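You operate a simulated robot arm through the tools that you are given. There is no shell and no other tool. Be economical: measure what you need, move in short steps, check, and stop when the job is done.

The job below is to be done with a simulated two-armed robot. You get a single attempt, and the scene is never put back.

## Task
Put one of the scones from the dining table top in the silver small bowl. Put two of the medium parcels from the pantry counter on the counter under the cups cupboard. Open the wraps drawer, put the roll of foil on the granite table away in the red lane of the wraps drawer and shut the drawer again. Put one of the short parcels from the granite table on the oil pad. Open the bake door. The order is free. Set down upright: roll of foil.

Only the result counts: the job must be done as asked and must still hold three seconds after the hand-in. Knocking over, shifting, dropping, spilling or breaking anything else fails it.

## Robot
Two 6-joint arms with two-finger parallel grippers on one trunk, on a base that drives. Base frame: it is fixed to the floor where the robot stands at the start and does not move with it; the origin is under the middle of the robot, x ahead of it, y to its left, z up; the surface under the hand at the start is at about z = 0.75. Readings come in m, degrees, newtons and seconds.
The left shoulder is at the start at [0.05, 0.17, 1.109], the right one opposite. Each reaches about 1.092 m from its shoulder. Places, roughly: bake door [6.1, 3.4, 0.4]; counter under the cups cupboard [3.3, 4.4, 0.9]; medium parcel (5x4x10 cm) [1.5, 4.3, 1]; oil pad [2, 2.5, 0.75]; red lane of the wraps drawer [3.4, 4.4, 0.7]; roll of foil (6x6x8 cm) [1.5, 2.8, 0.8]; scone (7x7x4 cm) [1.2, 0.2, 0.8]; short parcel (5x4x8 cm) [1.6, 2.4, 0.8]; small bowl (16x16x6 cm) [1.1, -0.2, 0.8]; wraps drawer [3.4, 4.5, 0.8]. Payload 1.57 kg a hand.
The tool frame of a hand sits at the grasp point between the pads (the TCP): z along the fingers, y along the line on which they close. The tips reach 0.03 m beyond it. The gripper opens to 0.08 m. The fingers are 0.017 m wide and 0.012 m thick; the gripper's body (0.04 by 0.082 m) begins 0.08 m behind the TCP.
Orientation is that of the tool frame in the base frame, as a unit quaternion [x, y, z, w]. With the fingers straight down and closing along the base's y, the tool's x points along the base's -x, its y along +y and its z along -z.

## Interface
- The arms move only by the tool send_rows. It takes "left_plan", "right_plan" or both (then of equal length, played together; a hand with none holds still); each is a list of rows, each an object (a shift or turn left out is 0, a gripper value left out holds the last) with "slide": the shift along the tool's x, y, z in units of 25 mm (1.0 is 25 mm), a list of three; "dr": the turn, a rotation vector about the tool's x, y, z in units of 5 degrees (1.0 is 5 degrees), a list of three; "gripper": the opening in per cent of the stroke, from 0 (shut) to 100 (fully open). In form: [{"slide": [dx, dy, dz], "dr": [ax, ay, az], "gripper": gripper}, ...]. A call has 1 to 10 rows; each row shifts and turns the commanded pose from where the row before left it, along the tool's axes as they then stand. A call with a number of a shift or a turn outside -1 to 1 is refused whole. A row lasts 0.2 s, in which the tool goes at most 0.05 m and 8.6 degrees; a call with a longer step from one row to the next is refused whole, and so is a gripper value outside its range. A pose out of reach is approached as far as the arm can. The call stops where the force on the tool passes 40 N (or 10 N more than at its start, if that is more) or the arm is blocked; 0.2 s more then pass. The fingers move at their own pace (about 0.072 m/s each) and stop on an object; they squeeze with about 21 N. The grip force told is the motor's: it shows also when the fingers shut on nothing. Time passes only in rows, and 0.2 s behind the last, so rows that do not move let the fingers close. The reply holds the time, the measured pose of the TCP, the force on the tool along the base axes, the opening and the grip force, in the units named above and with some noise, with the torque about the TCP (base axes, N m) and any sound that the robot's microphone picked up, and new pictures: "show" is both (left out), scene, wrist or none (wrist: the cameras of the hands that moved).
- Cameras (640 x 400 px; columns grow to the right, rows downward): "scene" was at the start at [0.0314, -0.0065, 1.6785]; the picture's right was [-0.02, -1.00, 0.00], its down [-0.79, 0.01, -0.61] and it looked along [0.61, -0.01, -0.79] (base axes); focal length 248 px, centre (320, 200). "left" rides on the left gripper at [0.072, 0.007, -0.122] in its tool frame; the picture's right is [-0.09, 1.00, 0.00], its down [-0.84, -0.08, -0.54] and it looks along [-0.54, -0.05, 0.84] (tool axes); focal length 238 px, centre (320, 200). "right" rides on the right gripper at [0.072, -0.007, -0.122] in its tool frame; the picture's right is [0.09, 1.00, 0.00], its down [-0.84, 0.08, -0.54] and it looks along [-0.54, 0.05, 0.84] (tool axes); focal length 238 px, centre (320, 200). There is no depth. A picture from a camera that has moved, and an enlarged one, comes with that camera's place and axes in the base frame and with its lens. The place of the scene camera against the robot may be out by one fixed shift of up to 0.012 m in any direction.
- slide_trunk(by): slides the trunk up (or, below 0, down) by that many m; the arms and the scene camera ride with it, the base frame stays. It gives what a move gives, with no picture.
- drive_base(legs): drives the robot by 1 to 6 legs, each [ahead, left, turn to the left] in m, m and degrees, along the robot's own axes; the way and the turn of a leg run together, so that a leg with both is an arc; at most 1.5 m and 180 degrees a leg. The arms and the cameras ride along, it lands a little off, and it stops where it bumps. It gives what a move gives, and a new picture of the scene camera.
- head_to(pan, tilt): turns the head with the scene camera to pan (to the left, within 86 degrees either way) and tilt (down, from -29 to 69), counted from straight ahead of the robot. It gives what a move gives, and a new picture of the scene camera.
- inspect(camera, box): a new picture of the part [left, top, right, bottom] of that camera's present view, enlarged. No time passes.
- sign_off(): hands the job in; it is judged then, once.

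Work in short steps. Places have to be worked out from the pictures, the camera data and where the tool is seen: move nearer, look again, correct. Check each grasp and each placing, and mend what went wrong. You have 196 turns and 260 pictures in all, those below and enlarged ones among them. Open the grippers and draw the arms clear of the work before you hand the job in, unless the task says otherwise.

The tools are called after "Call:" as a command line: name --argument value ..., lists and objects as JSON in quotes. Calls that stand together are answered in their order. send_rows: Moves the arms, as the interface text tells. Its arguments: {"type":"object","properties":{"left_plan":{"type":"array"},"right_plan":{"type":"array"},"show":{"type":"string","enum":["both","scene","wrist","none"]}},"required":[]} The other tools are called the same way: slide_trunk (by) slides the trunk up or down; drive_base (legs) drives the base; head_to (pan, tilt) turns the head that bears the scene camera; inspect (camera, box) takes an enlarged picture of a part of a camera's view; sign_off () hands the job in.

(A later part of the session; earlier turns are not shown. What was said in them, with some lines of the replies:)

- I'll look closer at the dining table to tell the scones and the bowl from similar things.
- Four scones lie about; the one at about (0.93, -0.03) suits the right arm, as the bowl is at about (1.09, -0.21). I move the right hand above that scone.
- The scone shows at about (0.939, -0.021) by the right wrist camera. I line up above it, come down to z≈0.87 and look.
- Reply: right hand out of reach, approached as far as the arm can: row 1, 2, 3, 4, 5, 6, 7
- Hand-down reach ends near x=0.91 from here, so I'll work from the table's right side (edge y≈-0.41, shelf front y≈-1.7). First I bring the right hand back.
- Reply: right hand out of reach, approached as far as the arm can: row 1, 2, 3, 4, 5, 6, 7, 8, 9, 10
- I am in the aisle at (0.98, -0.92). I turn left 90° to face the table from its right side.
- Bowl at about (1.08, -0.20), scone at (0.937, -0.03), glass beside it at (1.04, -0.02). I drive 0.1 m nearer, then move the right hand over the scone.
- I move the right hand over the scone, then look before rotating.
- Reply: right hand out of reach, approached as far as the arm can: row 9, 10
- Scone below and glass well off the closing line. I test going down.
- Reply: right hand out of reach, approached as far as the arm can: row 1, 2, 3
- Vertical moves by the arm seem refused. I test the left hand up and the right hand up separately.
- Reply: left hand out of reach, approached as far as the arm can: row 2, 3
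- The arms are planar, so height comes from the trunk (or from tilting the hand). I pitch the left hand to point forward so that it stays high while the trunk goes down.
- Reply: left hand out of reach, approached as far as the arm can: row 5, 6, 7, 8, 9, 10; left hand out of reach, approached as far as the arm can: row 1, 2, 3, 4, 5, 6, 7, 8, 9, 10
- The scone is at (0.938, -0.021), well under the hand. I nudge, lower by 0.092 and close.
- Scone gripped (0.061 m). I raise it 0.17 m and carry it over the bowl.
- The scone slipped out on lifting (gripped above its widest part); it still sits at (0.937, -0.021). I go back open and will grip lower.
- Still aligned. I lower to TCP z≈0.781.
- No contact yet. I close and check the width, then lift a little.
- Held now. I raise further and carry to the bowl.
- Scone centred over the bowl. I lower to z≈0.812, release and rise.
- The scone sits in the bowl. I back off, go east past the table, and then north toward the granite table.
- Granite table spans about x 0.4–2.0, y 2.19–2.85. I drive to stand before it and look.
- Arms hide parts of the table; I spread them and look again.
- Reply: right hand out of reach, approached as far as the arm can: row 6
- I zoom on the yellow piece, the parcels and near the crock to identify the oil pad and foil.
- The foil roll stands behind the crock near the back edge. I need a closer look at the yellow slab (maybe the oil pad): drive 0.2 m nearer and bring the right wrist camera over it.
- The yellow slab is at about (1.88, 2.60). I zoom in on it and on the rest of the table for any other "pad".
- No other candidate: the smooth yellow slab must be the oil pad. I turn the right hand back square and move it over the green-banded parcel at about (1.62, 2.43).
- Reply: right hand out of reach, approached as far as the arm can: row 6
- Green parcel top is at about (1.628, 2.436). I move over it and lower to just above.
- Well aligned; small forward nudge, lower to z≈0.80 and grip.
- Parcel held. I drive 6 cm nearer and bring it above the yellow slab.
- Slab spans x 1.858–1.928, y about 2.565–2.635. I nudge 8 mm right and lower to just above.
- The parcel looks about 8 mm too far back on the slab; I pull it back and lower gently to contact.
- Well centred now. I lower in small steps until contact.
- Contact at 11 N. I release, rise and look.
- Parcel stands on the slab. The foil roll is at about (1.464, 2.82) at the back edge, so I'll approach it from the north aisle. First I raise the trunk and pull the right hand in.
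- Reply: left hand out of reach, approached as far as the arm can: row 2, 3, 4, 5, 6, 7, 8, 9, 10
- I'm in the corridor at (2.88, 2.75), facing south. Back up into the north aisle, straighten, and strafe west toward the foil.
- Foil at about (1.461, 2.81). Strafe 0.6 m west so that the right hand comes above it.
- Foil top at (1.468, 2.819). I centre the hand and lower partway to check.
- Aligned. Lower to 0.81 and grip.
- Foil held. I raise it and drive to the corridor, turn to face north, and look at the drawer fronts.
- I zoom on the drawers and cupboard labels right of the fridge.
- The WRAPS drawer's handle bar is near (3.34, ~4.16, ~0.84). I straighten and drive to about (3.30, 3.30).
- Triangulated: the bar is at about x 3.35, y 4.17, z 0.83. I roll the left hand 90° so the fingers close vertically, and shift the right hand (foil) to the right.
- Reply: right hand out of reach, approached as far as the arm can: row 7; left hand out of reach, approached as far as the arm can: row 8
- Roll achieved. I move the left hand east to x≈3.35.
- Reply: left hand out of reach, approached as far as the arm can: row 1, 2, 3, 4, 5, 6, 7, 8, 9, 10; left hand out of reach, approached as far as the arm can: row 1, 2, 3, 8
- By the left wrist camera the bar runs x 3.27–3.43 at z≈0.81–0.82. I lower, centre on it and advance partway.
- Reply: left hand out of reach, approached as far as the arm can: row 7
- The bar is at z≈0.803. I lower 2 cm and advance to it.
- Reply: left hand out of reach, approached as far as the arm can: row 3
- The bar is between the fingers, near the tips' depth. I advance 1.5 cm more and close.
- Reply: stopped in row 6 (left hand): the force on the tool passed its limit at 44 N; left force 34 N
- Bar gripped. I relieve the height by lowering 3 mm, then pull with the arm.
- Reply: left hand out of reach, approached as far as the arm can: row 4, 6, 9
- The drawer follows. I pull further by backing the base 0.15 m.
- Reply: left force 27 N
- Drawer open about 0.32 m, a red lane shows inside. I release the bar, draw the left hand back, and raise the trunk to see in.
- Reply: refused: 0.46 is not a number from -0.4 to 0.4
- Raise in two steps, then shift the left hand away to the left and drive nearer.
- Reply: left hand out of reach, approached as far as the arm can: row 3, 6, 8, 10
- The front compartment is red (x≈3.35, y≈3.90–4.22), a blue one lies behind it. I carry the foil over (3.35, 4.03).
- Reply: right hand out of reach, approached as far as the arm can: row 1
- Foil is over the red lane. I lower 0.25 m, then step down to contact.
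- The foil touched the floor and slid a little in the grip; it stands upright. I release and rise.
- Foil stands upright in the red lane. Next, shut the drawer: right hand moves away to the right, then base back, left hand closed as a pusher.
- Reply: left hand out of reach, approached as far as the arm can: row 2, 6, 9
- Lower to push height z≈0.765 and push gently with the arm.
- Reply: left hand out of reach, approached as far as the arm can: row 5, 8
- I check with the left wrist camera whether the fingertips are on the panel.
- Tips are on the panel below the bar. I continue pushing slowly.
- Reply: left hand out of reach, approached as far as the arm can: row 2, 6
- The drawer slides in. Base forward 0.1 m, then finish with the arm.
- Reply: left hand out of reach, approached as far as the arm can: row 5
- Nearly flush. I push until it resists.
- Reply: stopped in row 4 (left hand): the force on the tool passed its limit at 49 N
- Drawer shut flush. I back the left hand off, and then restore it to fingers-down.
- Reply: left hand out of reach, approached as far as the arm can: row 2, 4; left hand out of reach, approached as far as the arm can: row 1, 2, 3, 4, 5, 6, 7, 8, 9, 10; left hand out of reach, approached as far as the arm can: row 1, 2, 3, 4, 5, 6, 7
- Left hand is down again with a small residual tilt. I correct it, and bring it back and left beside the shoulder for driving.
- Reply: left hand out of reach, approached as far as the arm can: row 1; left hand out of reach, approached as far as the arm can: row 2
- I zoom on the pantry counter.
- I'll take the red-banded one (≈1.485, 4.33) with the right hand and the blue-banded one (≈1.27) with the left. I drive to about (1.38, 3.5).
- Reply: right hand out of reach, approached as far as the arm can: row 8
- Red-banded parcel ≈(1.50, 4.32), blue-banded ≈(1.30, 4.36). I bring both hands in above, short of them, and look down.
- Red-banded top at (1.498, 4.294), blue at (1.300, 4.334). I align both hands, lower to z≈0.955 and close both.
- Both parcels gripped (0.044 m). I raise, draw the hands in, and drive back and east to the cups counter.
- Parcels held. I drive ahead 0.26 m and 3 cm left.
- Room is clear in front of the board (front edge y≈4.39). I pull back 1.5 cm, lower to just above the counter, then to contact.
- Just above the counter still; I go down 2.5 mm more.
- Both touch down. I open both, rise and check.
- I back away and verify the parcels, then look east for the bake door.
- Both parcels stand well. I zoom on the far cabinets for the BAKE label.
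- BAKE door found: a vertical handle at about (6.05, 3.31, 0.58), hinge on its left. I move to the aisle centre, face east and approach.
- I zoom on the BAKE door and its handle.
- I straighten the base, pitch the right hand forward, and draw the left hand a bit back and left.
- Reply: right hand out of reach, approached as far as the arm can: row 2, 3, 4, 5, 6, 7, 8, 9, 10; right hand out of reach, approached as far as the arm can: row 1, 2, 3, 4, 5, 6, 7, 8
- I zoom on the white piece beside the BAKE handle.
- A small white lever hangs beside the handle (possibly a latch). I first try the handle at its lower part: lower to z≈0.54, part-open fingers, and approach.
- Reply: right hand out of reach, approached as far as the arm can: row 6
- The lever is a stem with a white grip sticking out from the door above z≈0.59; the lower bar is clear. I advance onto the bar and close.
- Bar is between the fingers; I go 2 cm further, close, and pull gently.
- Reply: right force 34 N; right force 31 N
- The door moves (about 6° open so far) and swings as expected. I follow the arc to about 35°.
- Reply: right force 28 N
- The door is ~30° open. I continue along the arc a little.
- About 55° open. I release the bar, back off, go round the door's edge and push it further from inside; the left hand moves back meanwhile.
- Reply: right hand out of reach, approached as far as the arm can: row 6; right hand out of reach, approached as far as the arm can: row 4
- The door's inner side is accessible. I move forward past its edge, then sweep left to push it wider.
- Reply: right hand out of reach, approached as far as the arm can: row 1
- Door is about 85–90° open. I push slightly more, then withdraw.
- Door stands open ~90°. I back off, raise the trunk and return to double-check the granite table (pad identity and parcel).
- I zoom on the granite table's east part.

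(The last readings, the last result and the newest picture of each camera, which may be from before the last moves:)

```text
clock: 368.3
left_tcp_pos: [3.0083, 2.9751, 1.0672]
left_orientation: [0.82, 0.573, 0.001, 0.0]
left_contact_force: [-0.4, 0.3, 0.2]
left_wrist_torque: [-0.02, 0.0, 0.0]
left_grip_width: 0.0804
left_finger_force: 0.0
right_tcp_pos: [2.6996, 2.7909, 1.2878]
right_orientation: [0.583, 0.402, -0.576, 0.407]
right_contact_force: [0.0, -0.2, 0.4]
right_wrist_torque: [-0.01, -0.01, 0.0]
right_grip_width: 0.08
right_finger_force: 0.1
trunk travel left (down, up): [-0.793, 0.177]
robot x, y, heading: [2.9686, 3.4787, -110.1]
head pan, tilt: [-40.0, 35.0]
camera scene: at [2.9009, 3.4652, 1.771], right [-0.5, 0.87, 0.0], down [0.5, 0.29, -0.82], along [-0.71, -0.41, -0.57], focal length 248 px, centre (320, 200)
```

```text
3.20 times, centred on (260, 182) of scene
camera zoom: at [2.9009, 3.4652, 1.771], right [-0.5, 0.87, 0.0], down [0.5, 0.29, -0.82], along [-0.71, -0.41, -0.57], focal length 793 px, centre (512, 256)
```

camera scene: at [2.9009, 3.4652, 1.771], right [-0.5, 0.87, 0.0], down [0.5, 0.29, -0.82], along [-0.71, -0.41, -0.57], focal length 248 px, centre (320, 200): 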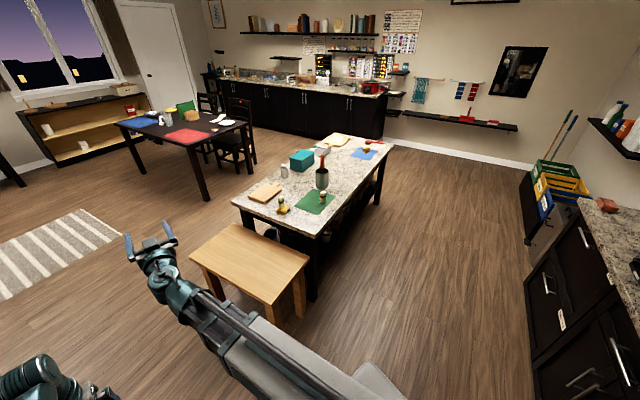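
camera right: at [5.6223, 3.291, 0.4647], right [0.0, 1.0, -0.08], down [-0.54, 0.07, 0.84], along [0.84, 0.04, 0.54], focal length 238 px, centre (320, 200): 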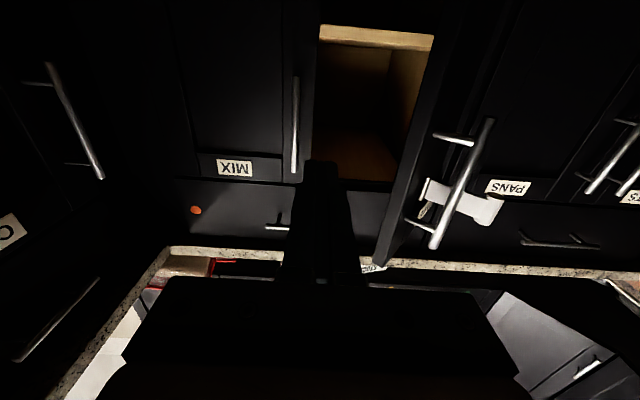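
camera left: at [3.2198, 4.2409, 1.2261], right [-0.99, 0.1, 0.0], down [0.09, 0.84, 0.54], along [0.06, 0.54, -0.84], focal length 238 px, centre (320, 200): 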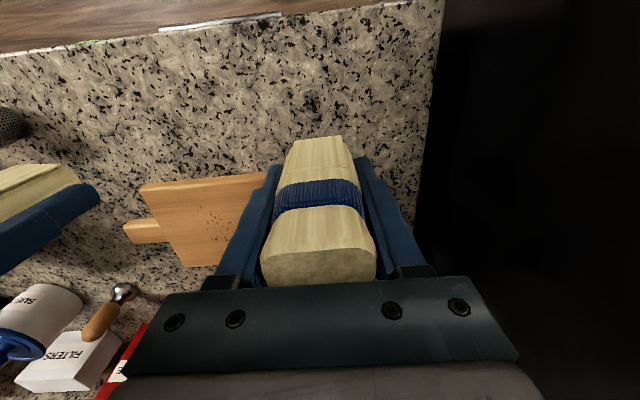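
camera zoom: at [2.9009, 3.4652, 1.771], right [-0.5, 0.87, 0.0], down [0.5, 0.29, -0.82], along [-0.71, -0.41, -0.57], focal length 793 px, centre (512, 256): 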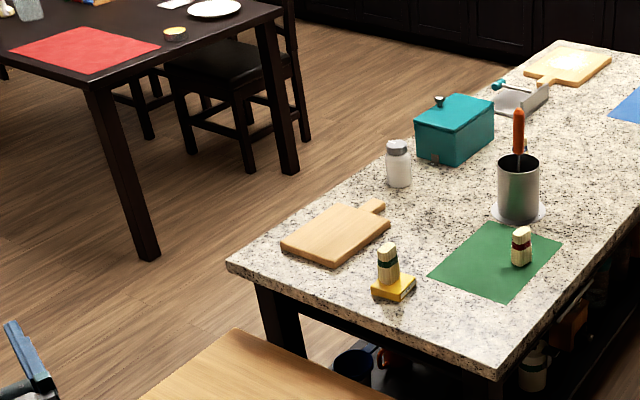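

The slab has a label on its side facing here. I zoom to read it.

Call:
inspect --camera "scene" --box '[270, 190, 300, 220]'

```text
13.33 times, centred on (285, 205) of scene
camera zoom: at [2.9009, 3.4652, 1.771], right [-0.5, 0.87, 0.0], down [0.5, 0.29, -0.82], along [-0.71, -0.41, -0.57], focal length 3306 px, centre (787, 133)
```

zoom: 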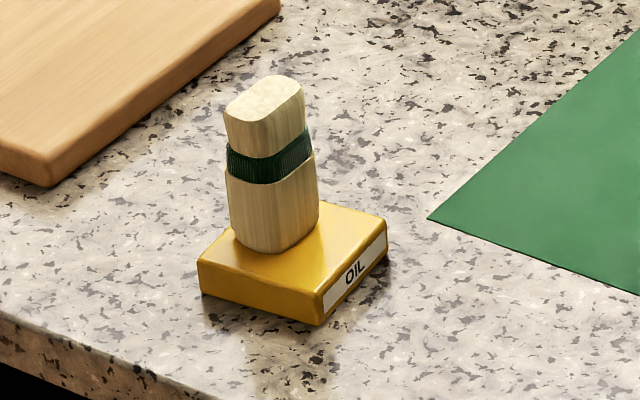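

The label reads "OIL" and the parcel stands on it. Everything is placed, both grippers are open and the arms are clear, so I hand in.

Call:
sign_off

```text
The job is handed in.
```

I finished all five parts and handed the job in; the result came back only as "handed in", with no pass or fail shown.

- **Scone:** one is in the silver bowl. It slipped out of the grip on the first lift without moving from its spot, and the second grip held.
- **Medium parcels:** the red-banded and blue-banded ones stand on the counter under the cups cupboard.
- **Foil:** it stands upright in the red lane of the wraps drawer, and the drawer is pushed fully shut. I could not see inside after closing it.
- **Short parcel:** the green-banded one stands on the yellow pad, whose side label reads "OIL".
- **Bake door:** it is open about 90 degrees.
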